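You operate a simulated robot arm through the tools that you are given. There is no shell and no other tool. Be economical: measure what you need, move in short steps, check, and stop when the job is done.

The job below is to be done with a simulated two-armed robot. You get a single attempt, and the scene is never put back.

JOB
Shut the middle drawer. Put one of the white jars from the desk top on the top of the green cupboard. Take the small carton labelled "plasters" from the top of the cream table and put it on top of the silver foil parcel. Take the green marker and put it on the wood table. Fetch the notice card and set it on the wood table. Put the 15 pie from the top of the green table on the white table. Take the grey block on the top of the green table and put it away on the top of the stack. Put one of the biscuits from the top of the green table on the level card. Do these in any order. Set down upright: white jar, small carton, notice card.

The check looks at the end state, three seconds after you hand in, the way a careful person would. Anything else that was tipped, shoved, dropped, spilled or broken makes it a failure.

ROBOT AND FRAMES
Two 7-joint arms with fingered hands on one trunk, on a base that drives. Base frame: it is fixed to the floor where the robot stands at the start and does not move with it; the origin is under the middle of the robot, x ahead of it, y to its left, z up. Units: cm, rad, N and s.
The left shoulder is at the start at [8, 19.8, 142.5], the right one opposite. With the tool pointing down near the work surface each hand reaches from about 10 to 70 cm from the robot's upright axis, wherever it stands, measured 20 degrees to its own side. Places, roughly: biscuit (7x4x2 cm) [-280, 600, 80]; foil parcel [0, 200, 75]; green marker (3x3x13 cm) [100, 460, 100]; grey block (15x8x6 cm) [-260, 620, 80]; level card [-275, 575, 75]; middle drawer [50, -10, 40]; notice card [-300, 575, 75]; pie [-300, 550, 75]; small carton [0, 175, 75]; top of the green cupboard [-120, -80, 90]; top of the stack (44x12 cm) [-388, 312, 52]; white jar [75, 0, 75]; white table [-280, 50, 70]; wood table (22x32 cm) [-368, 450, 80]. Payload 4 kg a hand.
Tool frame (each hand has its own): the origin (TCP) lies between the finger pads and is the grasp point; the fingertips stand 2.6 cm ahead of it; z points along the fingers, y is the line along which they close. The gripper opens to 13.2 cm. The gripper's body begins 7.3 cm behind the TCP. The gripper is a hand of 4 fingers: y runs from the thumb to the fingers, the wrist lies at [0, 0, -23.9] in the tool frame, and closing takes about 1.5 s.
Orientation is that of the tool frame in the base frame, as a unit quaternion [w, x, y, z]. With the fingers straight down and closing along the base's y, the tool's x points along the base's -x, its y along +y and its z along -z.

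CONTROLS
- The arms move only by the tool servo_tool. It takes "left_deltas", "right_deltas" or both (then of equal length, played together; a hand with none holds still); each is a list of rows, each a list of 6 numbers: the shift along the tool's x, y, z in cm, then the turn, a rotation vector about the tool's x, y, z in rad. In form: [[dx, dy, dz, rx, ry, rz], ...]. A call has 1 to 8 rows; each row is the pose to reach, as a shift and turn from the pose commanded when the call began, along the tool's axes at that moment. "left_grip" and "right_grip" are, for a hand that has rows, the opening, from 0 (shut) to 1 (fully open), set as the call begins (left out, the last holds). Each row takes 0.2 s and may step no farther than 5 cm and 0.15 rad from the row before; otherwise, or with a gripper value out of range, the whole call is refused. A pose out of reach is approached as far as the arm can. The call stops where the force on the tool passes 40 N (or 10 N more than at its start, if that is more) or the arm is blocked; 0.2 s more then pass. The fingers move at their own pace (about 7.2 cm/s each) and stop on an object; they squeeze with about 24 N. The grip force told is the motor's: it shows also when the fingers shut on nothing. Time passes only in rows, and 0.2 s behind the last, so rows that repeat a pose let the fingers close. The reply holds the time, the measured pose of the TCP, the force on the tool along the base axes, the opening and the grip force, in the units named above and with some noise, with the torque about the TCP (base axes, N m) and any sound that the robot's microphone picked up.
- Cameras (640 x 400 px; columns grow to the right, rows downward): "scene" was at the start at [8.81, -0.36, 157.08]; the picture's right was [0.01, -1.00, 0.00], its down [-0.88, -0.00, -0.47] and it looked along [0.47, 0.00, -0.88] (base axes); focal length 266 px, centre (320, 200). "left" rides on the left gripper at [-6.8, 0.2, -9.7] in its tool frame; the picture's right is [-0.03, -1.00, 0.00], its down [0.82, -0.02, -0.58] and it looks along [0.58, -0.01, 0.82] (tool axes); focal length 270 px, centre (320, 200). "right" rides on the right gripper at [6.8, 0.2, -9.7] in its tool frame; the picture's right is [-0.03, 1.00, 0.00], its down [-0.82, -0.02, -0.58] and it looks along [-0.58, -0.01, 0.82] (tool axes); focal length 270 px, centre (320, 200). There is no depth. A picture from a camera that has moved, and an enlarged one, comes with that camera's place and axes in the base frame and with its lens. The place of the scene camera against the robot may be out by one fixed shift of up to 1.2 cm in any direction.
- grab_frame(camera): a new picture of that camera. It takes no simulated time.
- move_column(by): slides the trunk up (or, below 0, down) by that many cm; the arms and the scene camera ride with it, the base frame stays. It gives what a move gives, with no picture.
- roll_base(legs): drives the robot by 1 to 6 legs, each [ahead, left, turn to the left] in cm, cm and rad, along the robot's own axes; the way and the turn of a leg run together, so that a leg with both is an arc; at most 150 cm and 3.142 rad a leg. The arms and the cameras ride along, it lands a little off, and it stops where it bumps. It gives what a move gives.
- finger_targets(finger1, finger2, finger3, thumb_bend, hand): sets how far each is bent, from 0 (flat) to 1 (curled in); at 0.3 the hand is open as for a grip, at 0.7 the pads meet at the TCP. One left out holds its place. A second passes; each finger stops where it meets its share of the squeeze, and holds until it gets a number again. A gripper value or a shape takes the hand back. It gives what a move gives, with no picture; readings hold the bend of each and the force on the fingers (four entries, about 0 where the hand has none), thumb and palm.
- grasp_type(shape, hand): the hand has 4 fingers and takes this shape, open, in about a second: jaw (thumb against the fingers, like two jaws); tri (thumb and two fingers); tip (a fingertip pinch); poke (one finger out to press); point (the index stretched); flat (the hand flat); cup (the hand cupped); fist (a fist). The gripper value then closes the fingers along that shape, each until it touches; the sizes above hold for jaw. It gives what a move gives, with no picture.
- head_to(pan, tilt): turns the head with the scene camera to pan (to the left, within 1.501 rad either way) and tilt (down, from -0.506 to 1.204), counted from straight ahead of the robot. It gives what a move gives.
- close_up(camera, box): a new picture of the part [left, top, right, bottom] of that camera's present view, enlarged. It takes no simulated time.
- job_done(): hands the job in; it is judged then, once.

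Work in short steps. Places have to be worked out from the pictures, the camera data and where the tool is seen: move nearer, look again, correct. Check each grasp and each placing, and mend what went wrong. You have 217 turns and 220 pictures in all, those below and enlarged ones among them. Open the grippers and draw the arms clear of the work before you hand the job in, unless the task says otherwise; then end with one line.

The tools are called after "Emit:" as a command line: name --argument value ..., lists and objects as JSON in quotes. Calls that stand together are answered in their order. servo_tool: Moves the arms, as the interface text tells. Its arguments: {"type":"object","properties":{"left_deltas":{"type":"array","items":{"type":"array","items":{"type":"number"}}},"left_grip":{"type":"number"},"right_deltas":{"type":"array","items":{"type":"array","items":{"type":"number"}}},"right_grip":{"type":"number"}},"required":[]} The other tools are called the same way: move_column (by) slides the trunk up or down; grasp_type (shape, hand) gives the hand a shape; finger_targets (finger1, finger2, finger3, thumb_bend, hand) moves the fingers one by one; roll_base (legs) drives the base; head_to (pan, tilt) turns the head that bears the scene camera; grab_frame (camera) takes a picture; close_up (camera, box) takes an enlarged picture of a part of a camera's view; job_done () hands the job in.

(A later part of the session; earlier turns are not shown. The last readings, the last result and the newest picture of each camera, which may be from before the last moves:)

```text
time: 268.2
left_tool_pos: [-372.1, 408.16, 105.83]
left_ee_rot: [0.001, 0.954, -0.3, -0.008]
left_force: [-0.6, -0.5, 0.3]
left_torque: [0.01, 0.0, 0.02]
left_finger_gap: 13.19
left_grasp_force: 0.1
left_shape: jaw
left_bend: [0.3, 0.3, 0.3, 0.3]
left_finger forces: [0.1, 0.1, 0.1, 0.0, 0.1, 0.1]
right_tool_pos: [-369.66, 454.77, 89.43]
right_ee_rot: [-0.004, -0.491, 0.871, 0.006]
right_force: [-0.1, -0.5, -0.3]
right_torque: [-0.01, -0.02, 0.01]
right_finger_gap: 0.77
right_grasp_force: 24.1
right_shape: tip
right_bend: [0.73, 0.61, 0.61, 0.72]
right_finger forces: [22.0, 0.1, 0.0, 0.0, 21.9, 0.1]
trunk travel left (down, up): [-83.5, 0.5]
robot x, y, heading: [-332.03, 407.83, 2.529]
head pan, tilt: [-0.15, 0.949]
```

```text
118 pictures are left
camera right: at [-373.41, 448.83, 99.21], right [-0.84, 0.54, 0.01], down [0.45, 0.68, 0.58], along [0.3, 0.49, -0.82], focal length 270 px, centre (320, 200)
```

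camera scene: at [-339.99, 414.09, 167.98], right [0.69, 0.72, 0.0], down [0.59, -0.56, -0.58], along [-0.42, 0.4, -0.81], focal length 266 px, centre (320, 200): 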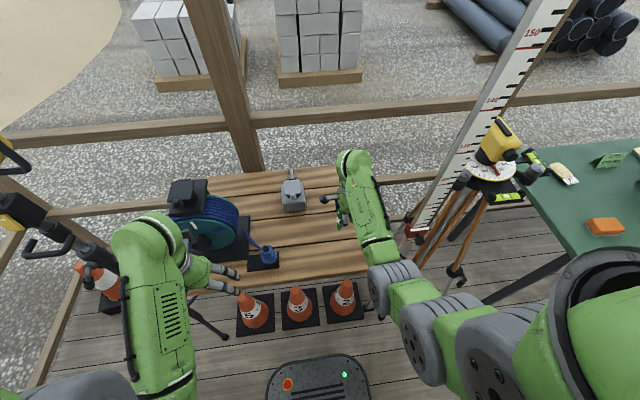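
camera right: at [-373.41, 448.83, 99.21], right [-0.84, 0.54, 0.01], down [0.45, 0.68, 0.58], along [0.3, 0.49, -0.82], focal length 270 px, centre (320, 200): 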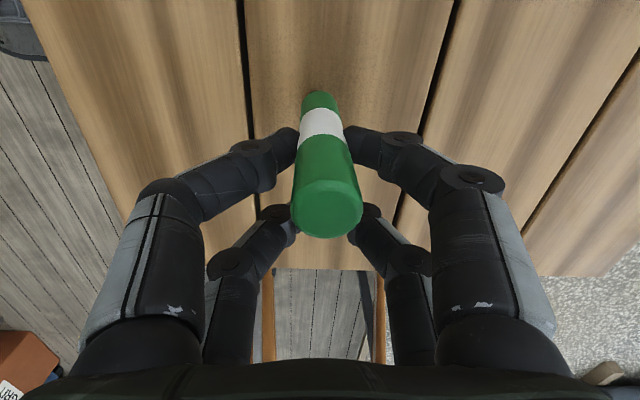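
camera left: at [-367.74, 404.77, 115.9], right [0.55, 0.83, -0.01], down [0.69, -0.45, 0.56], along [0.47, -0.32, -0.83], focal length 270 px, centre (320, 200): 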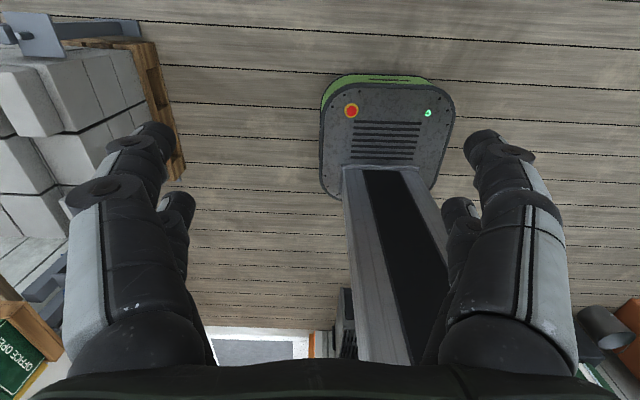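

Nearly upright again, just at contact. I lower 0.2 cm and open.

Emit:
servo_tool --right_deltas '[[0, 0, 0.2, 0, 0, 0], [0, 0, 0.2, 0, 0, 0]]'

Emit:
servo_tool --right_deltas '[[0, 0, 0, 0, 0, 0], [0, 0, 0, 0, 0, 0], [0, 0, 0, 0, 0, 0], [0, 0, 0, 0, 0, 0], [0, 0, 0, 0, 0, 0]]' --right_grip 0.6

Emit:
grab_frame --camera "right"

```text
time: 268.8
left_tool_pos: [-371.98, 408.11, 106.11]
left_ee_rot: [0.002, 0.954, -0.3, -0.009]
left_force: [0.2, 0.3, 0.1]
left_torque: [0.01, 0.05, 0.01]
left_finger_gap: 13.19
left_grasp_force: 0.0
left_shape: jaw
left_bend: [0.3, 0.3, 0.3, 0.3]
left_finger forces: [0.1, 0.0, 0.1, 0.0, 0.0, 0.0]
right_tool_pos: [-369.81, 454.71, 89.37]
right_ee_rot: [-0.005, -0.491, 0.871, 0.006]
right_force: [-0.3, -0.7, -0.4]
right_torque: [0.0, 0.03, 0.01]
right_finger_gap: 0.76
right_grasp_force: 23.7
right_shape: tip
right_bend: [0.73, 0.61, 0.61, 0.72]
right_finger forces: [21.9, 0.1, 0.1, 0.0, 21.8, 0.0]
trunk travel left (down, up): [-83.5, 0.5]
robot x, y, heading: [-331.37, 407.46, 2.524]
head pan, tilt: [-0.15, 0.949]
```

```text
time: 270.0
left_tool_pos: [-372.2, 408.03, 105.98]
left_ee_rot: [0.003, 0.954, -0.3, -0.009]
left_force: [-0.1, 0.0, -0.4]
left_torque: [-0.05, -0.04, -0.01]
left_finger_gap: 13.17
left_grasp_force: 0.0
left_shape: jaw
left_bend: [0.3, 0.3, 0.3, 0.3]
left_finger forces: [0.1, 0.1, 0.0, 0.0, 0.0, 0.0]
right_tool_pos: [-369.73, 454.75, 89.32]
right_ee_rot: [-0.005, -0.491, 0.871, 0.006]
right_force: [-0.5, -0.1, 0.0]
right_torque: [0.03, -0.04, -0.04]
right_finger_gap: 7.87
right_grasp_force: 0.1
right_shape: tip
right_bend: [0.71, 0.71, 0.71, 0.7]
right_finger forces: [0.1, 0.1, 0.0, 0.0, 0.0, 0.0]
trunk travel left (down, up): [-83.5, 0.5]
robot x, y, heading: [-331.61, 407.99, 2.528]
head pan, tilt: [-0.15, 0.949]
```

```text
117 pictures are left
camera right: at [-373.48, 448.86, 99.11], right [-0.84, 0.54, 0.02], down [0.45, 0.68, 0.57], along [0.3, 0.49, -0.82], focal length 270 px, centre (320, 200)
```

right: 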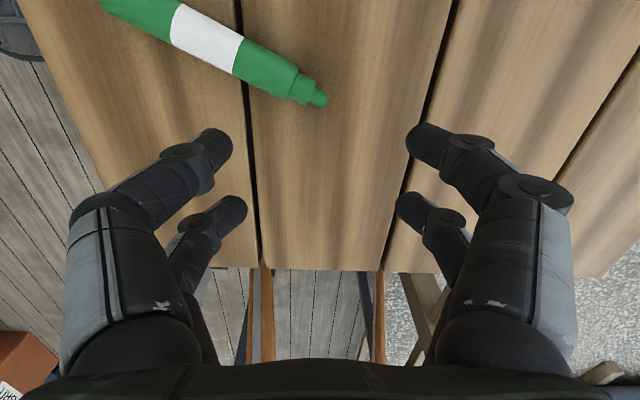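

The marker stood on its narrow tip and lay down on the bench. I check that it's at rest.

Emit:
servo_tool --right_deltas '[[0, 0, -4, 0, 0, 0], [0, 0, -8, 0, 0, 0], [0, 0, -12, 0, 0, 0]]'

Emit:
grab_frame --camera "right"

Emit:
close_up --camera "scene" --box '[220, 150, 420, 330]'

```text
time: 270.8
left_tool_pos: [-372.19, 408.11, 106.02]
left_ee_rot: [0.002, 0.954, -0.301, -0.009]
left_force: [0.6, -0.5, -0.1]
left_torque: [-0.01, -0.02, -0.01]
left_finger_gap: 13.19
left_grasp_force: 0.1
left_shape: jaw
left_bend: [0.3, 0.3, 0.3, 0.3]
left_finger forces: [0.0, 0.1, 0.0, 0.1, 0.0, 0.1]
right_tool_pos: [-369.65, 454.78, 101.54]
right_ee_rot: [-0.005, -0.491, 0.871, 0.006]
right_force: [0.2, -0.4, 0.8]
right_torque: [-0.03, -0.03, 0.01]
right_finger_gap: 7.9
right_grasp_force: 0.0
right_shape: tip
right_bend: [0.71, 0.71, 0.71, 0.7]
right_finger forces: [0.1, 0.1, 0.1, 0.0, 0.0, 0.1]
trunk travel left (down, up): [-83.5, 0.5]
robot x, y, heading: [-331.78, 407.38, 2.532]
head pan, tilt: [-0.15, 0.949]
```

```text
116 pictures are left
camera right: at [-373.28, 448.79, 111.29], right [-0.84, 0.54, 0.02], down [0.45, 0.68, 0.57], along [0.3, 0.49, -0.82], focal length 270 px, centre (320, 200)
```

right: 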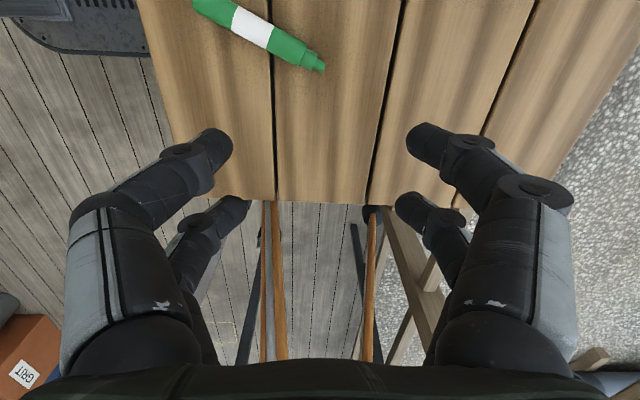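

```text
2.22 times, centred on (320, 240) of scene
camera zoom: at [-339.94, 414.0, 167.98], right [0.69, 0.72, 0.0], down [0.59, -0.56, -0.58], along [-0.42, 0.4, -0.81], focal length 590 px, centre (320, 111)
```

zoom: 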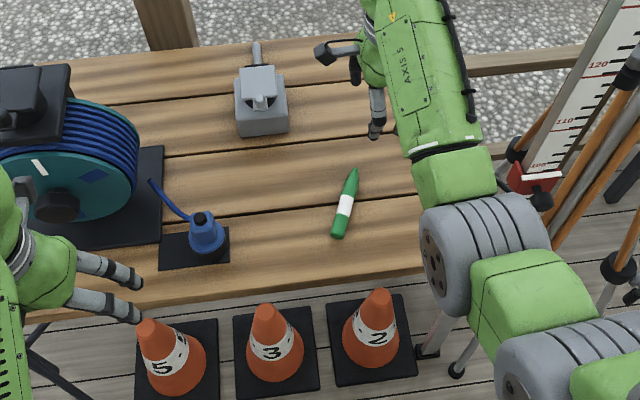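

The marker rests on the bench, at rest at the same place in both views. I retract and turn the hand back, then back off and travel right along the green table to see its items.

Emit:
servo_tool --right_deltas '[[0, -2.5, 0, 0, 0, -0.15], [0, -5, 0, 0, 0, -0.3], [0, -7.5, 0, 0, 0, -0.45], [0, -10, 0, 0, 0, -0.6], [0, -12.5, 0, 0, 0, -0.75], [0, -14, 0, 0, 0, -0.9], [0, -14, 0, 0, 0, -1.05], [0, -14, 0, 0, 0, -1.2]]'

Emit:
roll_base --legs '[[-28, 0, 0], [0, -118, 0]]'

Emit:
grasp_type --hand "right" --shape "jaw"

Emit:
head_to --pan -0.3 --tilt 0.65

Emit:
grab_frame --camera "scene"

```text
time: 272.6
left_tool_pos: [-372.1, 408.21, 106.1]
left_ee_rot: [0.002, 0.954, -0.3, -0.009]
left_force: [-0.4, 0.1, 0.1]
left_torque: [-0.01, -0.03, -0.04]
left_finger_gap: 13.2
left_grasp_force: 0.2
left_shape: jaw
left_bend: [0.3, 0.3, 0.3, 0.3]
left_finger forces: [0.1, 0.1, 0.0, 0.0, 0.1, 0.0]
right_tool_pos: [-357.6, 447.42, 101.27]
right_ee_rot: [0.001, 0.897, -0.441, -0.008]
right_force: [-0.6, -0.2, 0.2]
right_torque: [-0.02, 0.02, 0.0]
right_finger_gap: 7.93
right_grasp_force: 0.1
right_shape: tip
right_bend: [0.71, 0.71, 0.71, 0.7]
right_finger forces: [0.0, 0.1, 0.0, 0.0, 0.0, 0.0]
trunk travel left (down, up): [-83.5, 0.5]
robot x, y, heading: [-331.75, 407.18, 2.53]
head pan, tilt: [-0.15, 0.949]
```

```text
time: 280.2
left_tool_pos: [-280.68, 488.41, 106.0]
left_ee_rot: [0.002, 0.955, -0.297, -0.008]
left_force: [-0.6, -0.4, 0.1]
left_torque: [0.02, -0.01, 0.02]
left_finger_gap: 13.21
left_grasp_force: 0.1
left_shape: jaw
left_bend: [0.3, 0.3, 0.3, 0.3]
left_finger forces: [0.0, 0.1, 0.0, 0.0, 0.0, 0.0]
right_tool_pos: [-266.44, 527.76, 101.26]
right_ee_rot: [0.0, 0.898, -0.44, -0.009]
right_force: [0.3, -0.9, -0.6]
right_torque: [-0.02, -0.01, 0.08]
right_finger_gap: 7.9
right_grasp_force: 0.1
right_shape: tip
right_bend: [0.71, 0.71, 0.71, 0.7]
right_finger forces: [0.0, 0.1, 0.0, 0.0, 0.0, 0.0]
trunk travel left (down, up): [-83.5, 0.5]
robot x, y, heading: [-240.11, 488.15, 2.529]
head pan, tilt: [-0.15, 0.949]
```

```text
time: 281.1
left_tool_pos: [-280.58, 488.46, 106.11]
left_ee_rot: [0.002, 0.955, -0.297, -0.009]
left_force: [0.5, 0.0, 0.5]
left_torque: [-0.01, 0.04, 0.0]
left_finger_gap: 13.18
left_grasp_force: 0.1
left_shape: jaw
left_bend: [0.3, 0.3, 0.3, 0.3]
left_finger forces: [0.0, 0.0, 0.0, 0.1, 0.0, 0.0]
right_tool_pos: [-266.37, 527.84, 101.16]
right_ee_rot: [0.001, 0.898, -0.44, -0.008]
right_force: [0.7, 0.1, 0.8]
right_torque: [0.01, -0.02, -0.03]
right_finger_gap: 13.2
right_grasp_force: 0.1
right_shape: jaw
right_bend: [0.3, 0.3, 0.3, 0.3]
right_finger forces: [0.0, 0.0, 0.1, 0.0, 0.0, 0.0]
trunk travel left (down, up): [-83.5, 0.5]
robot x, y, heading: [-239.73, 488.08, 2.537]
head pan, tilt: [-0.15, 0.949]
```

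```text
time: 281.9
left_tool_pos: [-280.51, 488.41, 105.96]
left_ee_rot: [0.001, 0.955, -0.298, -0.009]
left_force: [0.4, 0.9, 0.0]
left_torque: [0.01, 0.0, 0.03]
left_finger_gap: 13.23
left_grasp_force: 0.1
left_shape: jaw
left_bend: [0.3, 0.3, 0.3, 0.3]
left_finger forces: [0.0, 0.0, 0.1, 0.0, 0.1, 0.0]
right_tool_pos: [-266.35, 527.82, 101.18]
right_ee_rot: [0.001, 0.898, -0.441, -0.008]
right_force: [0.5, -0.9, -0.6]
right_torque: [-0.02, 0.0, 0.0]
right_finger_gap: 13.16
right_grasp_force: 0.0
right_shape: jaw
right_bend: [0.3, 0.3, 0.3, 0.3]
right_finger forces: [0.1, 0.0, 0.0, 0.0, 0.1, 0.0]
trunk travel left (down, up): [-83.5, 0.5]
robot x, y, heading: [-240.19, 488.1, 2.534]
head pan, tilt: [-0.3, 0.649]
```

```text
114 pictures are left
camera scene: at [-248.55, 496.46, 170.39], right [0.79, 0.62, 0.0], down [0.37, -0.48, -0.8], along [-0.49, 0.63, -0.61], focal length 266 px, centre (320, 200)
```

scene: 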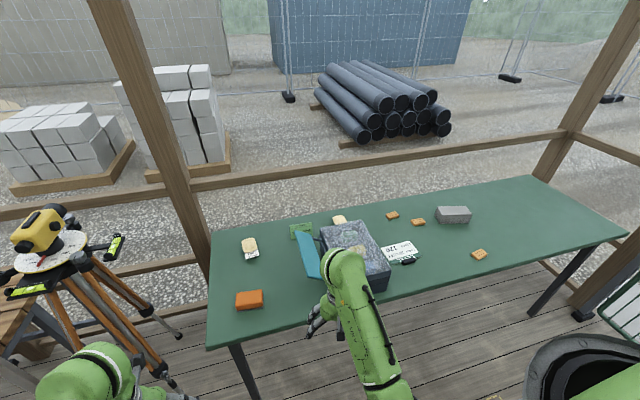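

I see biscuits, a white level card, the grey block, the green notice card, and pie-like items. I zoom in.

Emit:
close_up --camera "scene" --box '[210, 200, 370, 320]'

Emit:
close_up --camera "scene" --box '[360, 195, 500, 280]'

```text
3.33 times, centred on (290, 260) of scene
camera zoom: at [-248.55, 496.46, 170.39], right [0.79, 0.62, 0.0], down [0.37, -0.48, -0.8], along [-0.49, 0.63, -0.61], focal length 886 px, centre (420, 0)
```

zoom: 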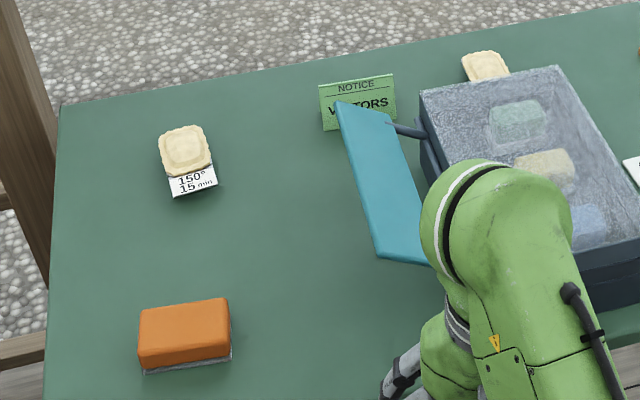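

```text
4.57 times, centred on (430, 238) of scene
camera zoom: at [-248.55, 496.46, 170.39], right [0.79, 0.62, 0.0], down [0.37, -0.48, -0.8], along [-0.49, 0.63, -0.61], focal length 1214 px, centre (-183, 29)
```

zoom: 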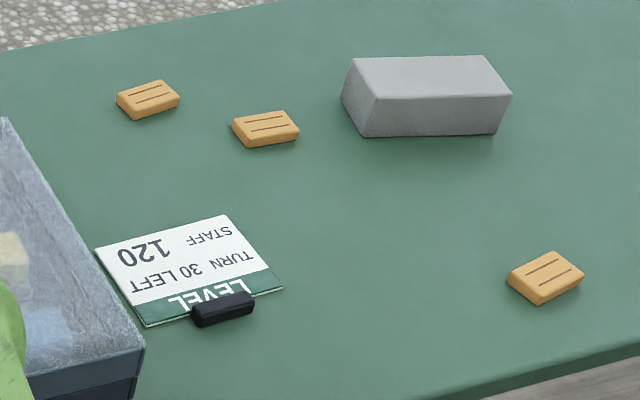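

The labels show the "150° 15 min" pie at the left, the level card lying at (-270,586), a free biscuit at (-241,606) and the block at (-259,626). First the biscuit: I drive along so it comes in front of the right hand.

Emit:
roll_base --legs '[[0, -80.5, 0], [26, 0, 0]]'

Emit:
servo_tool --right_deltas '[[0, 0, 0, 0, 0, 0.15], [0, 0, 0, 0, 0, 0.3], [0, 0, 0, 0, 0, 0.45], [0, 0, 0, 0, 0, 0.6], [0, 0, 0, 0, 0, 0.75], [0, 0, 0, 0, 0, 0.9], [0, 0, 0, 0, 0, 1.02]]'

Emit:
grab_frame --camera "right"

Emit:
head_to --pan -0.1 --tilt 0.9

Emit:
grab_frame --camera "scene"

```text
time: 287.6
left_tool_pos: [-255.68, 569.28, 106.14]
left_ee_rot: [0.001, 0.953, -0.303, -0.011]
left_force: [0.2, 0.1, 0.0]
left_torque: [-0.01, -0.01, -0.02]
left_finger_gap: 13.19
left_grasp_force: 0.1
left_shape: jaw
left_bend: [0.3, 0.3, 0.3, 0.3]
left_finger forces: [0.0, 0.0, 0.0, 0.0, 0.1, 0.0]
right_tool_pos: [-241.04, 608.48, 101.39]
right_ee_rot: [0.0, 0.896, -0.445, -0.009]
right_force: [0.4, -0.4, 0.2]
right_torque: [-0.01, 0.03, 0.02]
right_finger_gap: 13.17
right_grasp_force: 0.1
right_shape: jaw
right_bend: [0.3, 0.3, 0.3, 0.3]
right_finger forces: [0.0, 0.0, 0.0, 0.0, 0.0, 0.0]
trunk travel left (down, up): [-83.5, 0.5]
robot x, y, heading: [-215.64, 568.48, 2.525]
head pan, tilt: [-0.3, 0.649]
```

```text
time: 289.2
left_tool_pos: [-255.92, 569.56, 106.03]
left_ee_rot: [0.002, 0.953, -0.303, -0.008]
left_force: [-0.3, 0.6, 0.4]
left_torque: [-0.01, -0.01, -0.01]
left_finger_gap: 13.21
left_grasp_force: 0.1
left_shape: jaw
left_bend: [0.3, 0.3, 0.3, 0.3]
left_finger forces: [0.0, 0.0, 0.0, 0.1, 0.1, 0.0]
right_tool_pos: [-241.28, 608.64, 101.17]
right_ee_rot: [-0.004, -0.563, 0.826, 0.007]
right_force: [0.4, 0.4, -0.8]
right_torque: [-0.01, 0.0, -0.01]
right_finger_gap: 13.17
right_grasp_force: 0.0
right_shape: jaw
right_bend: [0.3, 0.3, 0.3, 0.3]
right_finger forces: [0.1, 0.1, 0.0, 0.0, 0.0, 0.0]
trunk travel left (down, up): [-83.5, 0.5]
robot x, y, heading: [-215.34, 568.82, 2.523]
head pan, tilt: [-0.3, 0.649]
```

```text
111 pictures are left
camera right: at [-243.87, 602.28, 110.86], right [-0.92, 0.39, 0.02], down [0.33, 0.75, 0.58], along [0.21, 0.54, -0.82], focal length 270 px, centre (320, 200)
```

right: 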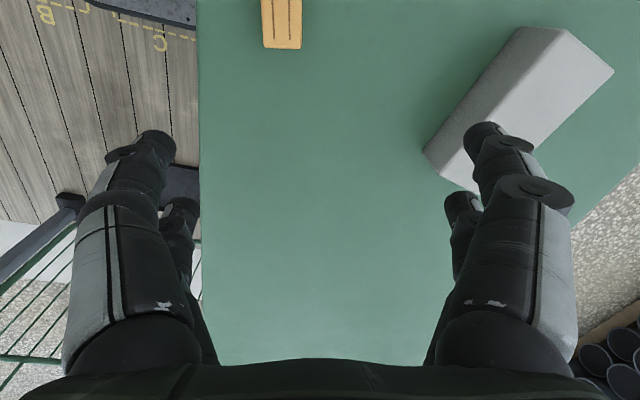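

```text
time: 290.0
left_tool_pos: [-255.83, 569.4, 106.16]
left_ee_rot: [0.002, 0.953, -0.302, -0.008]
left_force: [-0.3, 0.8, 0.2]
left_torque: [0.0, 0.03, 0.0]
left_finger_gap: 13.17
left_grasp_force: 0.1
left_shape: jaw
left_bend: [0.3, 0.3, 0.3, 0.3]
left_finger forces: [0.1, 0.1, 0.0, 0.1, 0.0, 0.0]
right_tool_pos: [-241.14, 608.62, 101.12]
right_ee_rot: [-0.004, -0.565, 0.825, 0.007]
right_force: [0.9, -0.5, 0.4]
right_torque: [0.0, 0.01, -0.03]
right_finger_gap: 13.18
right_grasp_force: 0.1
right_shape: jaw
right_bend: [0.3, 0.3, 0.3, 0.3]
right_finger forces: [0.0, 0.1, 0.0, 0.1, 0.1, 0.1]
trunk travel left (down, up): [-83.5, 0.5]
robot x, y, heading: [-215.26, 568.46, 2.522]
head pan, tilt: [-0.099, 0.901]
```

```text
110 pictures are left
camera scene: at [-224.23, 575.14, 168.35], right [0.66, 0.75, 0.0], down [0.59, -0.52, -0.62], along [-0.47, 0.41, -0.78], focal length 266 px, centre (320, 200)
```

scene: 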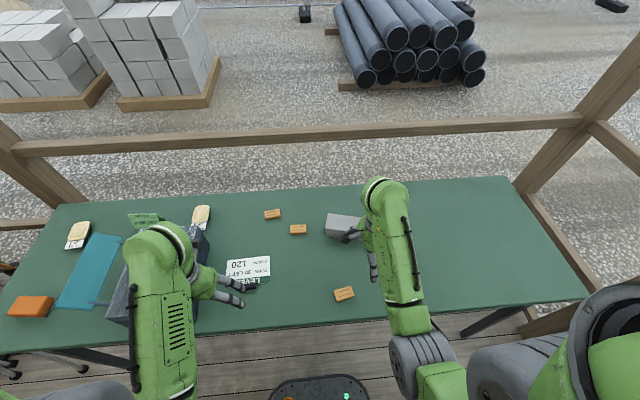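

The biscuit is aligned with the jaws, centred near (-240.5,602). I move over it and down to z 88, then look.

Emit:
servo_tool --right_deltas '[[2, -1, 0, 0, 0, 0], [4, -2, 0, 0, 0, 0], [5.9, -3, 0, 0, 0, 0], [5.9, -3, 4, 0, 0, 0], [5.9, -3, 8, 0, 0, 0], [5.9, -3, 13, 0, 0, 0]]' --right_grip 0.65

Emit:
grab_frame --camera "right"

```text
time: 291.4
left_tool_pos: [-255.85, 569.44, 106.1]
left_ee_rot: [0.001, 0.953, -0.302, -0.009]
left_force: [-0.1, 0.3, 0.4]
left_torque: [0.02, -0.02, 0.0]
left_finger_gap: 13.22
left_grasp_force: 0.0
left_shape: jaw
left_bend: [0.3, 0.3, 0.3, 0.3]
left_finger forces: [0.0, 0.1, 0.0, 0.0, 0.0, 0.0]
right_tool_pos: [-240.98, 602.55, 88.09]
right_ee_rot: [-0.005, -0.564, 0.826, 0.007]
right_force: [-0.1, 0.1, -0.5]
right_torque: [0.04, 0.0, 0.0]
right_finger_gap: 8.58
right_grasp_force: 0.2
right_shape: jaw
right_bend: [0.7, 0.7, 0.7, 0.64]
right_finger forces: [0.0, 0.0, 0.0, 0.0, 0.0, 0.0]
trunk travel left (down, up): [-83.5, 0.5]
robot x, y, heading: [-215.48, 568.82, 2.524]
head pan, tilt: [-0.099, 0.901]
```

```text
109 pictures are left
camera right: at [-243.64, 596.11, 97.84], right [-0.92, 0.39, 0.02], down [0.33, 0.75, 0.58], along [0.21, 0.54, -0.82], focal length 270 px, centre (320, 200)
```

right: 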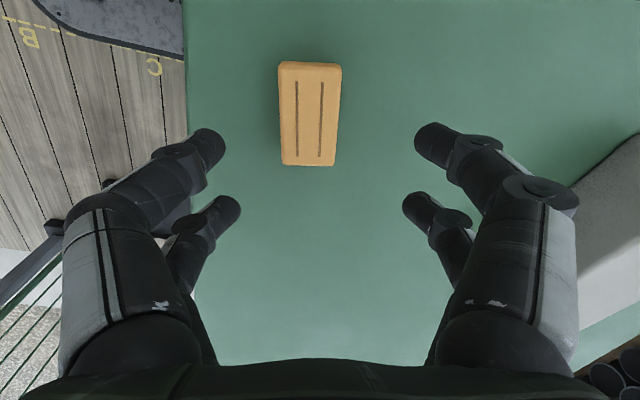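

Centred within half a cm. I correct, descend until the tips are just above the table, and close.

Emit:
servo_tool --right_deltas '[[0.4, -0.5, 3, 0, 0, 0], [0.4, -0.5, 6, 0, 0, 0], [0.4, -0.5, 8, 0, 0, 0], [0.4, -0.5, 8.6, 0, 0, 0], [0.4, -0.5, 9.2, 0, 0, 0], [0.4, -0.5, 9.8, 0, 0, 0]]'

Emit:
servo_tool --right_deltas '[[0, 0, 0, 0, 0, 0], [0, 0, 0, 0, 0, 0], [0, 0, 0, 0, 0, 0], [0, 0, 0, 0, 0, 0], [0, 0, 0, 0, 0, 0], [0, 0, 0, 0, 0, 0]]' --right_grip 0.0

Emit:
grab_frame --camera "right"

```text
time: 292.1
left_tool_pos: [-255.69, 569.33, 106.07]
left_ee_rot: [0.001, 0.953, -0.303, -0.011]
left_force: [0.2, 0.1, -0.4]
left_torque: [0.01, -0.02, 0.02]
left_finger_gap: 13.19
left_grasp_force: 0.0
left_shape: jaw
left_bend: [0.3, 0.3, 0.3, 0.3]
left_finger forces: [0.0, 0.0, 0.1, 0.0, 0.1, 0.0]
right_tool_pos: [-241.32, 602.04, 82.74]
right_ee_rot: [-0.011, -0.564, 0.826, 0.017]
right_force: [2.3, 1.2, 21.5]
right_torque: [-0.39, -1.27, 0.14]
right_finger_gap: 8.7
right_grasp_force: 0.1
right_shape: jaw
right_bend: [0.7, 0.7, 0.69, 0.66]
right_finger forces: [0.0, 0.1, 11.7, 0.0, 9.3, 0.1]
trunk travel left (down, up): [-83.5, 0.5]
robot x, y, heading: [-215.38, 568.86, 2.524]
head pan, tilt: [-0.099, 0.901]
stopped in row 3 (right hand): the force on the tool passed its limit at 56 N (the readings are from after the stop); the commanded pose is now the measured one
```

```text
time: 293.1
left_tool_pos: [-255.7, 569.38, 106.07]
left_ee_rot: [0.001, 0.953, -0.302, -0.011]
left_force: [-0.8, 0.5, -0.5]
left_torque: [0.01, -0.02, 0.03]
left_finger_gap: 13.17
left_grasp_force: 0.0
left_shape: jaw
left_bend: [0.3, 0.3, 0.3, 0.3]
left_finger forces: [0.0, 0.1, 0.0, 0.1, 0.1, 0.0]
right_tool_pos: [-241.25, 602.01, 82.69]
right_ee_rot: [-0.011, -0.563, 0.826, 0.016]
right_force: [7.9, -3.7, 24.7]
right_torque: [-0.46, -1.52, -0.08]
right_finger_gap: 5.05
right_grasp_force: 22.5
right_shape: jaw
right_bend: [0.65, 0.66, 0.71, 0.71]
right_finger forces: [17.4, 15.3, 28.3, 0.0, 28.2, 0.0]
trunk travel left (down, up): [-83.5, 0.5]
robot x, y, heading: [-215.23, 568.62, 2.521]
head pan, tilt: [-0.099, 0.901]
stopped in row 4 (right hand): the force on the tool passed its limit at 45 N (the readings are from after the stop); the commanded pose is now the measured one
```

```text
108 pictures are left
camera right: at [-243.74, 595.52, 92.46], right [-0.92, 0.39, 0.04], down [0.34, 0.74, 0.58], along [0.19, 0.54, -0.82], focal length 270 px, centre (320, 200)
```

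right: 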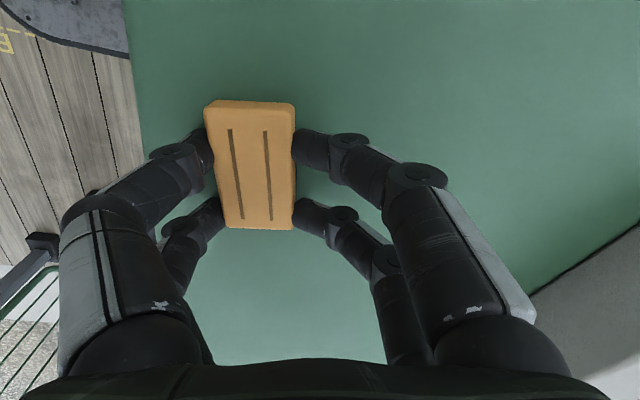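

The table is higher than I took it (z≈80); the tips are touching it and the biscuit is between the pads. I raise half a cm and let the grip close fully.

Emit:
servo_tool --right_deltas '[[0, 0, -0.5, 0, 0, 0], [0, 0, -0.7, 0, 0, 0], [0, 0, -0.7, 0, 0, 0], [0, 0, -0.7, 0, 0, 0], [0, 0, -0.7, 0, 0, 0]]' --right_grip 0.0

Emit:
servo_tool --right_deltas '[[0, 0, -2, 0, 0, 0], [0, 0, -5, 0, 0, 0], [0, 0, -8, 0, 0, 0], [0, 0, -11, 0, 0, 0]]'

Emit:
grab_frame --camera "right"

```text
time: 294.3
left_tool_pos: [-255.98, 569.54, 106.02]
left_ee_rot: [0.002, 0.953, -0.302, -0.009]
left_force: [-0.4, 1.1, 0.4]
left_torque: [-0.03, -0.01, 0.0]
left_finger_gap: 13.17
left_grasp_force: 0.1
left_shape: jaw
left_bend: [0.3, 0.3, 0.3, 0.3]
left_finger forces: [0.0, 0.0, 0.1, 0.0, 0.1, 0.0]
right_tool_pos: [-241.36, 602.25, 83.09]
right_ee_rot: [-0.01, -0.564, 0.826, 0.015]
right_force: [0.8, 0.5, -1.0]
right_torque: [0.0, -0.02, -0.02]
right_finger_gap: 4.99
right_grasp_force: 23.8
right_shape: jaw
right_bend: [0.65, 0.65, 0.71, 0.71]
right_finger forces: [23.9, 22.2, 22.8, 0.1, 23.4, 0.0]
trunk travel left (down, up): [-83.5, 0.5]
robot x, y, heading: [-215.36, 569.11, 2.523]
head pan, tilt: [-0.099, 0.901]
```

```text
time: 295.3
left_tool_pos: [-255.9, 569.45, 105.94]
left_ee_rot: [0.002, 0.953, -0.303, -0.008]
left_force: [-1.1, -0.1, -0.9]
left_torque: [-0.05, -0.03, 0.03]
left_finger_gap: 13.2
left_grasp_force: 0.1
left_shape: jaw
left_bend: [0.3, 0.3, 0.3, 0.3]
left_finger forces: [0.0, 0.0, 0.1, 0.0, 0.0, 0.0]
right_tool_pos: [-240.91, 601.85, 94.33]
right_ee_rot: [-0.01, -0.565, 0.825, 0.014]
right_force: [0.6, 0.3, 0.2]
right_torque: [-0.01, 0.04, 0.01]
right_finger_gap: 5.0
right_grasp_force: 23.5
right_shape: jaw
right_bend: [0.65, 0.65, 0.71, 0.71]
right_finger forces: [23.6, 22.4, 22.8, 0.0, 23.4, 0.1]
trunk travel left (down, up): [-83.5, 0.5]
robot x, y, heading: [-215.49, 568.64, 2.527]
head pan, tilt: [-0.099, 0.901]
```

```text
107 pictures are left
camera right: at [-243.41, 595.44, 103.99], right [-0.92, 0.39, 0.04], down [0.34, 0.75, 0.58], along [0.2, 0.54, -0.82], focal length 270 px, centre (320, 200)
```

right: 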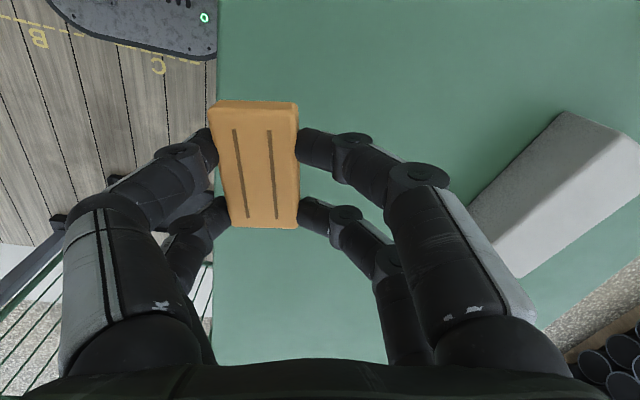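

The biscuit is held, its centre at tool (1.0,-2.75). The level card is centred near (-270.5,582); I shift the base left 35 and ahead 5, then look.

Emit:
roll_base --legs '[[0, 35, 0], [5, 0, 0]]'

Emit:
grab_frame --camera "right"

Emit:
grab_frame --camera "scene"

```text
time: 298.1
left_tool_pos: [-279.51, 543.45, 106.39]
left_ee_rot: [0.001, 0.953, -0.302, -0.014]
left_force: [1.1, 0.1, 1.1]
left_torque: [0.06, 0.09, 0.01]
left_finger_gap: 13.2
left_grasp_force: 0.1
left_shape: jaw
left_bend: [0.3, 0.3, 0.3, 0.3]
left_finger forces: [0.1, 0.0, 0.0, 0.1, 0.0, 0.0]
right_tool_pos: [-264.52, 575.98, 94.63]
right_ee_rot: [-0.012, -0.564, 0.825, 0.02]
right_force: [0.1, 0.0, -0.1]
right_torque: [0.02, 0.06, 0.01]
right_finger_gap: 4.98
right_grasp_force: 24.4
right_shape: jaw
right_bend: [0.65, 0.65, 0.71, 0.71]
right_finger forces: [23.7, 22.5, 22.8, 0.0, 23.2, 0.0]
trunk travel left (down, up): [-83.5, 0.5]
robot x, y, heading: [-240.08, 543.36, 2.523]
head pan, tilt: [-0.099, 0.901]
```

```text
106 pictures are left
camera right: at [-266.9, 569.45, 104.32], right [-0.92, 0.39, 0.04], down [0.34, 0.74, 0.58], along [0.19, 0.55, -0.81], focal length 270 px, centre (320, 200)
```

right: 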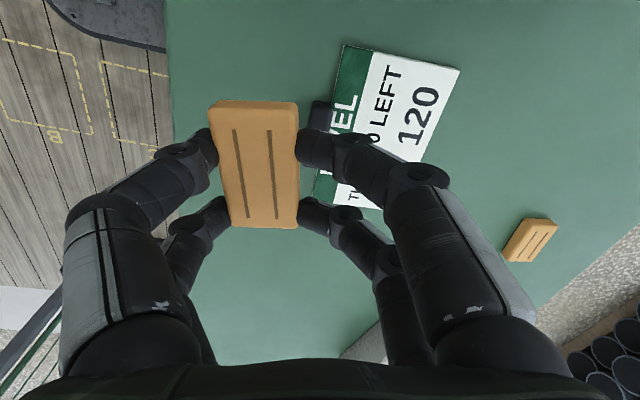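

```text
105 pictures are left
camera scene: at [-247.15, 548.79, 168.45], right [0.66, 0.75, 0.0], down [0.58, -0.51, -0.63], along [-0.47, 0.41, -0.78], focal length 266 px, centre (320, 200)
```

scene: 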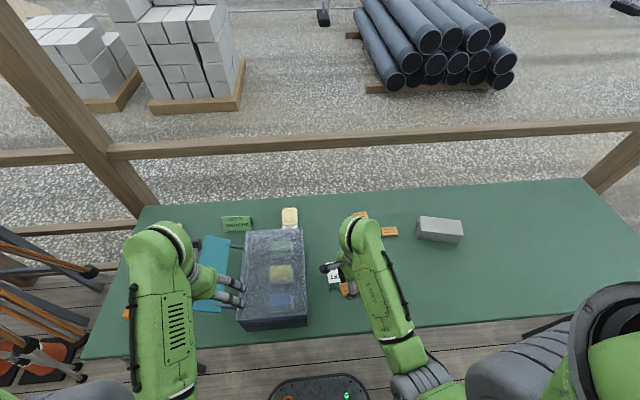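

The card's white centre is at about (-270.7,580.7). I move the biscuit over it and lower to z 85.

Emit:
servo_tool --right_deltas '[[-1, 3.4, 0, 0, 0, 0], [-2, 6.8, 0, 0, 0, 0], [-3.1, 10.2, 0, 0, 0, 0], [-3.1, 10.2, 4, 0, 0, 0], [-3.1, 10.2, 8, 0, 0, 0], [-3.1, 10.2, 9.2, 0, 0, 0]]'

Emit:
grab_frame --camera "right"

```text
time: 299.5
left_tool_pos: [-280.22, 543.81, 106.1]
left_ee_rot: [0.001, 0.953, -0.303, -0.01]
left_force: [0.4, 0.1, -0.3]
left_torque: [-0.03, 0.01, 0.01]
left_finger_gap: 13.2
left_grasp_force: 0.1
left_shape: jaw
left_bend: [0.3, 0.3, 0.3, 0.3]
left_finger forces: [0.0, 0.0, 0.0, 0.0, 0.1, 0.0]
right_tool_pos: [-273.78, 583.16, 85.58]
right_ee_rot: [-0.011, -0.564, 0.826, 0.015]
right_force: [-0.5, -0.1, -0.4]
right_torque: [0.02, -0.01, -0.01]
right_finger_gap: 5.01
right_grasp_force: 24.0
right_shape: jaw
right_bend: [0.65, 0.65, 0.71, 0.71]
right_finger forces: [23.5, 22.5, 22.8, 0.1, 23.2, 0.1]
trunk travel left (down, up): [-83.5, 0.5]
robot x, y, heading: [-239.81, 543.32, 2.525]
head pan, tilt: [-0.099, 0.901]
```

```text
104 pictures are left
camera right: at [-276.27, 576.65, 95.27], right [-0.92, 0.39, 0.04], down [0.34, 0.74, 0.58], along [0.2, 0.54, -0.82], focal length 270 px, centre (320, 200)
```

right: 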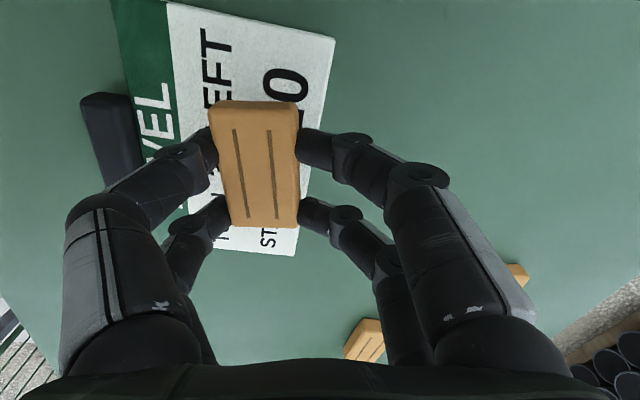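

Biscuit is over the card; I nudge 1 cm toward the card's middle and lower to contact.

Emit:
servo_tool --right_deltas '[[0, -1, 0, 0, 0, 0], [0, -1, 1, 0, 0, 0], [0, -1, 1.5, 0, 0, 0], [0, -1, 1.8, 0, 0, 0], [0, -1, 2.1, 0, 0, 0], [0, -1, 2.4, 0, 0, 0], [0, -1, 2.6, 0, 0, 0]]'

Emit:
grab_frame --camera "right"

```text
time: 301.1
left_tool_pos: [-279.89, 543.67, 106.23]
left_ee_rot: [0.002, 0.953, -0.302, -0.01]
left_force: [-0.3, -0.2, 0.0]
left_torque: [0.01, -0.02, -0.01]
left_finger_gap: 13.19
left_grasp_force: 0.0
left_shape: jaw
left_bend: [0.3, 0.3, 0.3, 0.3]
left_finger forces: [0.1, 0.0, 0.0, 0.0, 0.0, 0.1]
right_tool_pos: [-273.02, 582.81, 83.24]
right_ee_rot: [-0.012, -0.564, 0.825, 0.02]
right_force: [3.6, 1.7, 37.7]
right_torque: [-0.57, -2.03, 0.08]
right_finger_gap: 4.98
right_grasp_force: 24.2
right_shape: jaw
right_bend: [0.65, 0.65, 0.71, 0.71]
right_finger forces: [22.7, 20.8, 43.0, 0.0, 37.4, 0.0]
trunk travel left (down, up): [-83.5, 0.5]
robot x, y, heading: [-239.74, 543.48, 2.522]
head pan, tilt: [-0.099, 0.901]
```

```text
103 pictures are left
camera right: at [-275.48, 576.21, 93.0], right [-0.92, 0.39, 0.05], down [0.34, 0.74, 0.58], along [0.19, 0.55, -0.81], focal length 270 px, centre (320, 200)
```

right: 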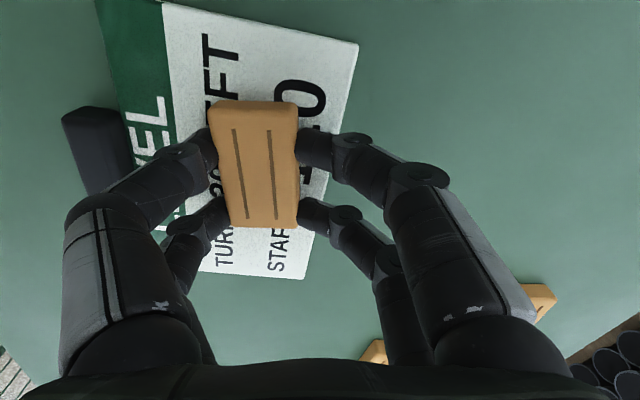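

Well placed, firmly in contact. I ease up slightly, open, and lift away.

Emit:
servo_tool --right_deltas '[[0, 0, -0.4, 0, 0, 0], [0, 0, -0.4, 0, 0, 0]]'

Emit:
servo_tool --right_deltas '[[0, 0, 0, 0, 0, 0], [0, 0, 0, 0, 0, 0], [0, 0, 0, 0, 0, 0], [0, 0, 0, 0, 0, 0], [0, 0, -3, 0, 0, 0], [0, 0, -7, 0, 0, 0], [0, 0, -11, 0, 0, 0], [0, 0, -15, 0, 0, 0]]' --right_grip 0.6

Emit:
grab_frame --camera "right"

```text
time: 301.7
left_tool_pos: [-280.0, 543.78, 106.07]
left_ee_rot: [0.001, 0.953, -0.303, -0.009]
left_force: [0.0, 0.1, -0.7]
left_torque: [0.0, 0.0, 0.0]
left_finger_gap: 13.18
left_grasp_force: 0.1
left_shape: jaw
left_bend: [0.3, 0.3, 0.3, 0.3]
left_finger forces: [0.0, 0.1, 0.0, 0.0, 0.1, 0.0]
right_tool_pos: [-273.03, 582.72, 83.3]
right_ee_rot: [-0.01, -0.565, 0.825, 0.017]
right_force: [-1.8, 3.8, 17.0]
right_torque: [-0.04, -0.87, 0.12]
right_finger_gap: 4.92
right_grasp_force: 24.0
right_shape: jaw
right_bend: [0.64, 0.65, 0.72, 0.71]
right_finger forces: [24.0, 23.3, 36.9, 0.1, 27.2, 0.1]
trunk travel left (down, up): [-83.5, 0.5]
robot x, y, heading: [-239.75, 543.25, 2.529]
head pan, tilt: [-0.099, 0.901]
```

```text
time: 303.5
left_tool_pos: [-280.15, 543.96, 106.02]
left_ee_rot: [0.003, 0.953, -0.302, -0.008]
left_force: [1.0, 0.8, -0.1]
left_torque: [-0.01, -0.01, -0.03]
left_finger_gap: 13.18
left_grasp_force: 0.1
left_shape: jaw
left_bend: [0.3, 0.3, 0.3, 0.3]
left_finger forces: [0.1, 0.1, 0.0, 0.0, 0.0, 0.0]
right_tool_pos: [-272.67, 582.67, 98.09]
right_ee_rot: [-0.01, -0.565, 0.825, 0.015]
right_force: [-0.9, -1.2, -0.8]
right_torque: [0.0, 0.0, 0.02]
right_finger_gap: 7.91
right_grasp_force: 0.0
right_shape: jaw
right_bend: [0.71, 0.71, 0.71, 0.7]
right_finger forces: [0.0, 0.1, 0.0, 0.0, 0.0, 0.0]
trunk travel left (down, up): [-83.5, 0.5]
robot x, y, heading: [-239.69, 543.3, 2.521]
head pan, tilt: [-0.099, 0.901]
```

```text
102 pictures are left
camera right: at [-275.04, 576.16, 107.79], right [-0.92, 0.39, 0.03], down [0.33, 0.75, 0.58], along [0.2, 0.54, -0.82], focal length 270 px, centre (320, 200)
```

right: 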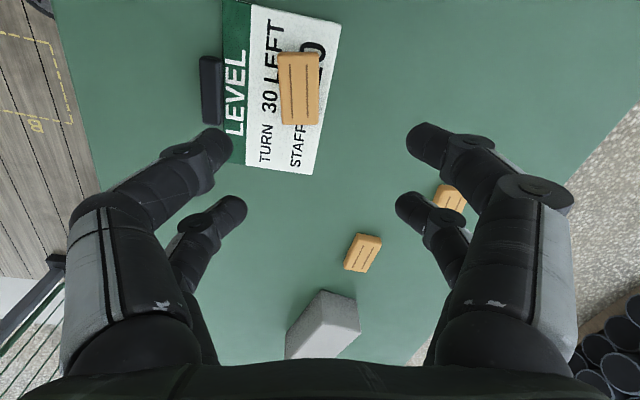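

The biscuit lies on the level card. Next the notice card at (-310,561) and the 15 pie at (-324.5,542.5): I raise and retract the hand, then shift left 37 and ahead 9 for the closest safe standing place.

Emit:
servo_tool --right_deltas '[[0, -2, -3, 0, 0, 0], [0, -4, -6, 0, 0, 0], [0, -7, -8, 0, 0, 0], [0, -10, -9, 0, 0, 0], [0, -13, -9, 0, 0, 0]]'

Emit:
roll_base --legs '[[0, 37, 0.01], [9, 0, 0]]'

Emit:
head_to --pan 0.0 --tilt 0.85

Emit:
grab_frame --camera "scene"

Emit:
grab_frame --camera "right"

```text
time: 304.7
left_tool_pos: [-280.03, 543.87, 106.13]
left_ee_rot: [0.001, 0.953, -0.302, -0.009]
left_force: [0.8, -0.1, 0.1]
left_torque: [0.01, 0.03, 0.01]
left_finger_gap: 13.17
left_grasp_force: 0.1
left_shape: jaw
left_bend: [0.3, 0.3, 0.3, 0.3]
left_finger forces: [0.1, 0.0, 0.1, 0.0, 0.0, 0.0]
right_tool_pos: [-260.0, 577.65, 106.84]
right_ee_rot: [-0.009, -0.564, 0.825, 0.015]
right_force: [0.4, -1.0, -0.3]
right_torque: [0.0, 0.0, 0.01]
right_finger_gap: 7.89
right_grasp_force: 0.1
right_shape: jaw
right_bend: [0.71, 0.71, 0.71, 0.7]
right_finger forces: [0.0, 0.0, 0.1, 0.0, 0.1, 0.0]
trunk travel left (down, up): [-83.5, 0.5]
robot x, y, heading: [-240.05, 543.21, 2.526]
head pan, tilt: [-0.099, 0.901]
```

```text
time: 307.8
left_tool_pos: [-308.31, 517.99, 106.38]
left_ee_rot: [0.001, 0.954, -0.299, -0.013]
left_force: [0.5, 0.5, 1.0]
left_torque: [0.04, 0.03, 0.01]
left_finger_gap: 13.2
left_grasp_force: 0.1
left_shape: jaw
left_bend: [0.3, 0.3, 0.3, 0.3]
left_finger forces: [0.1, 0.1, 0.1, 0.1, 0.0, 0.1]
right_tool_pos: [-288.36, 551.8, 107.08]
right_ee_rot: [-0.013, -0.567, 0.823, 0.019]
right_force: [0.8, -1.2, 0.1]
right_torque: [0.02, 0.04, -0.01]
right_finger_gap: 7.87
right_grasp_force: 0.0
right_shape: jaw
right_bend: [0.71, 0.71, 0.71, 0.7]
right_finger forces: [0.1, 0.0, 0.1, 0.1, 0.0, 0.0]
trunk travel left (down, up): [-83.5, 0.5]
robot x, y, heading: [-268.84, 518.11, 2.53]
head pan, tilt: [-0.099, 0.901]
```

```text
time: 308.4
left_tool_pos: [-308.68, 518.03, 106.08]
left_ee_rot: [0.001, 0.954, -0.299, -0.01]
left_force: [0.0, -0.1, 1.0]
left_torque: [0.02, 0.0, -0.01]
left_finger_gap: 13.21
left_grasp_force: 0.1
left_shape: jaw
left_bend: [0.3, 0.3, 0.3, 0.3]
left_finger forces: [0.1, 0.0, 0.0, 0.0, 0.0, 0.1]
right_tool_pos: [-288.71, 552.03, 106.92]
right_ee_rot: [-0.01, -0.567, 0.823, 0.017]
right_force: [-0.4, -0.6, 0.2]
right_torque: [0.02, 0.04, 0.0]
right_finger_gap: 7.89
right_grasp_force: 0.1
right_shape: jaw
right_bend: [0.71, 0.71, 0.71, 0.7]
right_finger forces: [0.0, 0.0, 0.1, 0.0, 0.0, 0.0]
trunk travel left (down, up): [-83.5, 0.5]
robot x, y, heading: [-268.77, 517.85, 2.532]
head pan, tilt: [0.0, 0.85]
```

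```text
101 pictures are left
camera scene: at [-277.47, 523.5, 168.78], right [0.57, 0.82, 0.0], down [0.61, -0.43, -0.66], along [-0.54, 0.38, -0.75], focal length 266 px, centre (320, 200)
```

scene: 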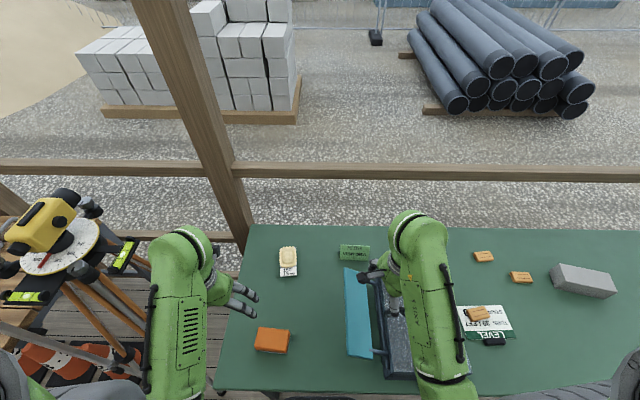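

```text
100 pictures are left
camera right: at [-291.13, 545.48, 116.62], right [-0.92, 0.38, 0.04], down [0.33, 0.75, 0.58], along [0.19, 0.55, -0.82], focal length 270 px, centre (320, 200)
```

right: 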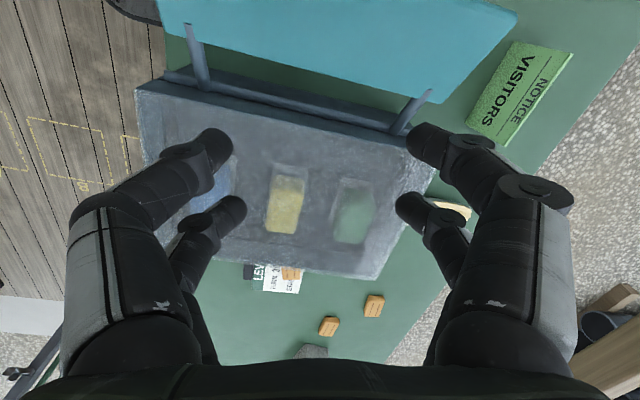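

The tent-shaped notice card has its ridge at z≈87, mid (-311.3,563.4), running at ~50°. I carry the open hand over it, turning 0.32 rad to close across it.

Emit:
servo_tool --right_deltas '[[-0.4, 4.2, 0, 0, 0, 0.05], [-0.8, 8.4, 0, 0, 0, 0.1], [-1.2, 12.6, 0, 0, 0, 0.16], [-1.7, 16.8, 0, 0, 0, 0.22], [-2.2, 21, 1, 0, 0, 0.28], [-2.6, 25.1, 2, 0, 0, 0.32], [-2.6, 25.1, 5, 0, 0, 0.32]]'

Emit:
grab_frame --camera "right"

```text
time: 310.0
left_tool_pos: [-309.05, 518.31, 105.96]
left_ee_rot: [0.002, 0.954, -0.299, -0.009]
left_force: [0.0, -0.6, -0.1]
left_torque: [0.01, -0.02, 0.03]
left_finger_gap: 13.17
left_grasp_force: 0.0
left_shape: jaw
left_bend: [0.3, 0.3, 0.3, 0.3]
left_finger forces: [0.0, 0.0, 0.0, 0.0, 0.0, 0.1]
right_tool_pos: [-311.62, 563.55, 102.91]
right_ee_rot: [-0.012, -0.429, 0.903, 0.014]
right_force: [0.4, 0.1, -0.1]
right_torque: [-0.03, -0.05, 0.0]
right_finger_gap: 7.87
right_grasp_force: 0.1
right_shape: jaw
right_bend: [0.71, 0.71, 0.71, 0.7]
right_finger forces: [0.0, 0.0, 0.0, 0.0, 0.0, 0.1]
trunk travel left (down, up): [-83.5, 0.5]
robot x, y, heading: [-268.21, 517.63, 2.529]
head pan, tilt: [0.0, 0.85]
```

```text
99 pictures are left
camera right: at [-315.83, 558.15, 112.71], right [-0.76, 0.65, 0.03], down [0.55, 0.61, 0.57], along [0.35, 0.45, -0.82], focal length 270 px, centre (320, 200)
```

right: 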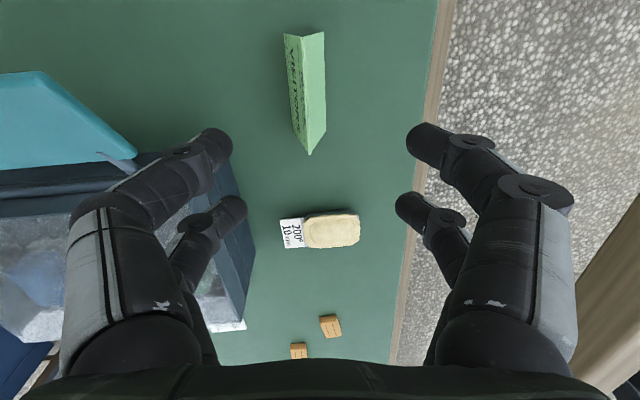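

The card sits nicely between the jaws. I lower the trunk 10 cm (better reach), correct 1.6 cm, and look before the last bit.

Emit:
move_column --by -10

Emit:
servo_tool --right_deltas '[[1.6, -0.65, 0, 0, 0, 0], [1.6, -0.65, 2, 0, 0, 0]]'

Emit:
grab_frame --camera "right"

```text
time: 311.4
left_tool_pos: [-309.05, 518.24, 96.09]
left_ee_rot: [0.002, 0.954, -0.299, -0.008]
left_force: [-0.4, 1.0, 0.2]
left_torque: [0.01, 0.03, 0.02]
left_finger_gap: 13.16
left_grasp_force: 0.0
left_shape: jaw
left_bend: [0.3, 0.3, 0.3, 0.3]
left_finger forces: [0.0, 0.0, 0.1, 0.0, 0.0, 0.1]
right_tool_pos: [-311.76, 563.52, 92.85]
right_ee_rot: [-0.012, -0.428, 0.904, 0.013]
right_force: [-0.2, 0.5, -0.3]
right_torque: [-0.04, 0.01, 0.0]
right_finger_gap: 7.9
right_grasp_force: 0.1
right_shape: jaw
right_bend: [0.71, 0.71, 0.71, 0.7]
right_finger forces: [0.1, 0.0, 0.0, 0.0, 0.0, 0.0]
trunk travel left (down, up): [-73.5, 10.5]
robot x, y, heading: [-268.62, 518.04, 2.527]
head pan, tilt: [0.0, 0.85]
```

```text
time: 311.9
left_tool_pos: [-309.09, 518.36, 95.93]
left_ee_rot: [0.002, 0.954, -0.299, -0.009]
left_force: [-0.2, 0.9, 0.0]
left_torque: [0.01, -0.01, -0.03]
left_finger_gap: 13.19
left_grasp_force: 0.0
left_shape: jaw
left_bend: [0.3, 0.3, 0.3, 0.3]
left_finger forces: [0.0, 0.1, 0.1, 0.1, 0.1, 0.0]
right_tool_pos: [-312.28, 561.87, 90.83]
right_ee_rot: [-0.011, -0.429, 0.903, 0.013]
right_force: [0.3, 0.4, 0.3]
right_torque: [0.0, 0.01, -0.02]
right_finger_gap: 7.89
right_grasp_force: 0.0
right_shape: jaw
right_bend: [0.71, 0.71, 0.71, 0.7]
right_finger forces: [0.0, 0.0, 0.1, 0.1, 0.0, 0.1]
trunk travel left (down, up): [-73.5, 10.5]
robot x, y, heading: [-268.89, 518.21, 2.53]
head pan, tilt: [0.0, 0.85]
```

```text
98 pictures are left
camera right: at [-316.42, 556.47, 100.71], right [-0.76, 0.65, 0.03], down [0.55, 0.61, 0.57], along [0.35, 0.45, -0.82], focal length 270 px, centre (320, 200)
```

right: 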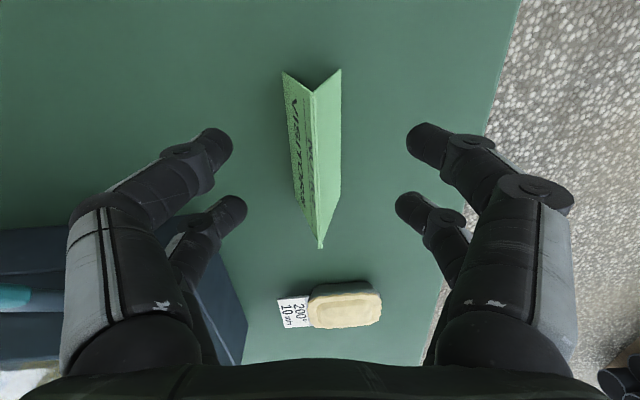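

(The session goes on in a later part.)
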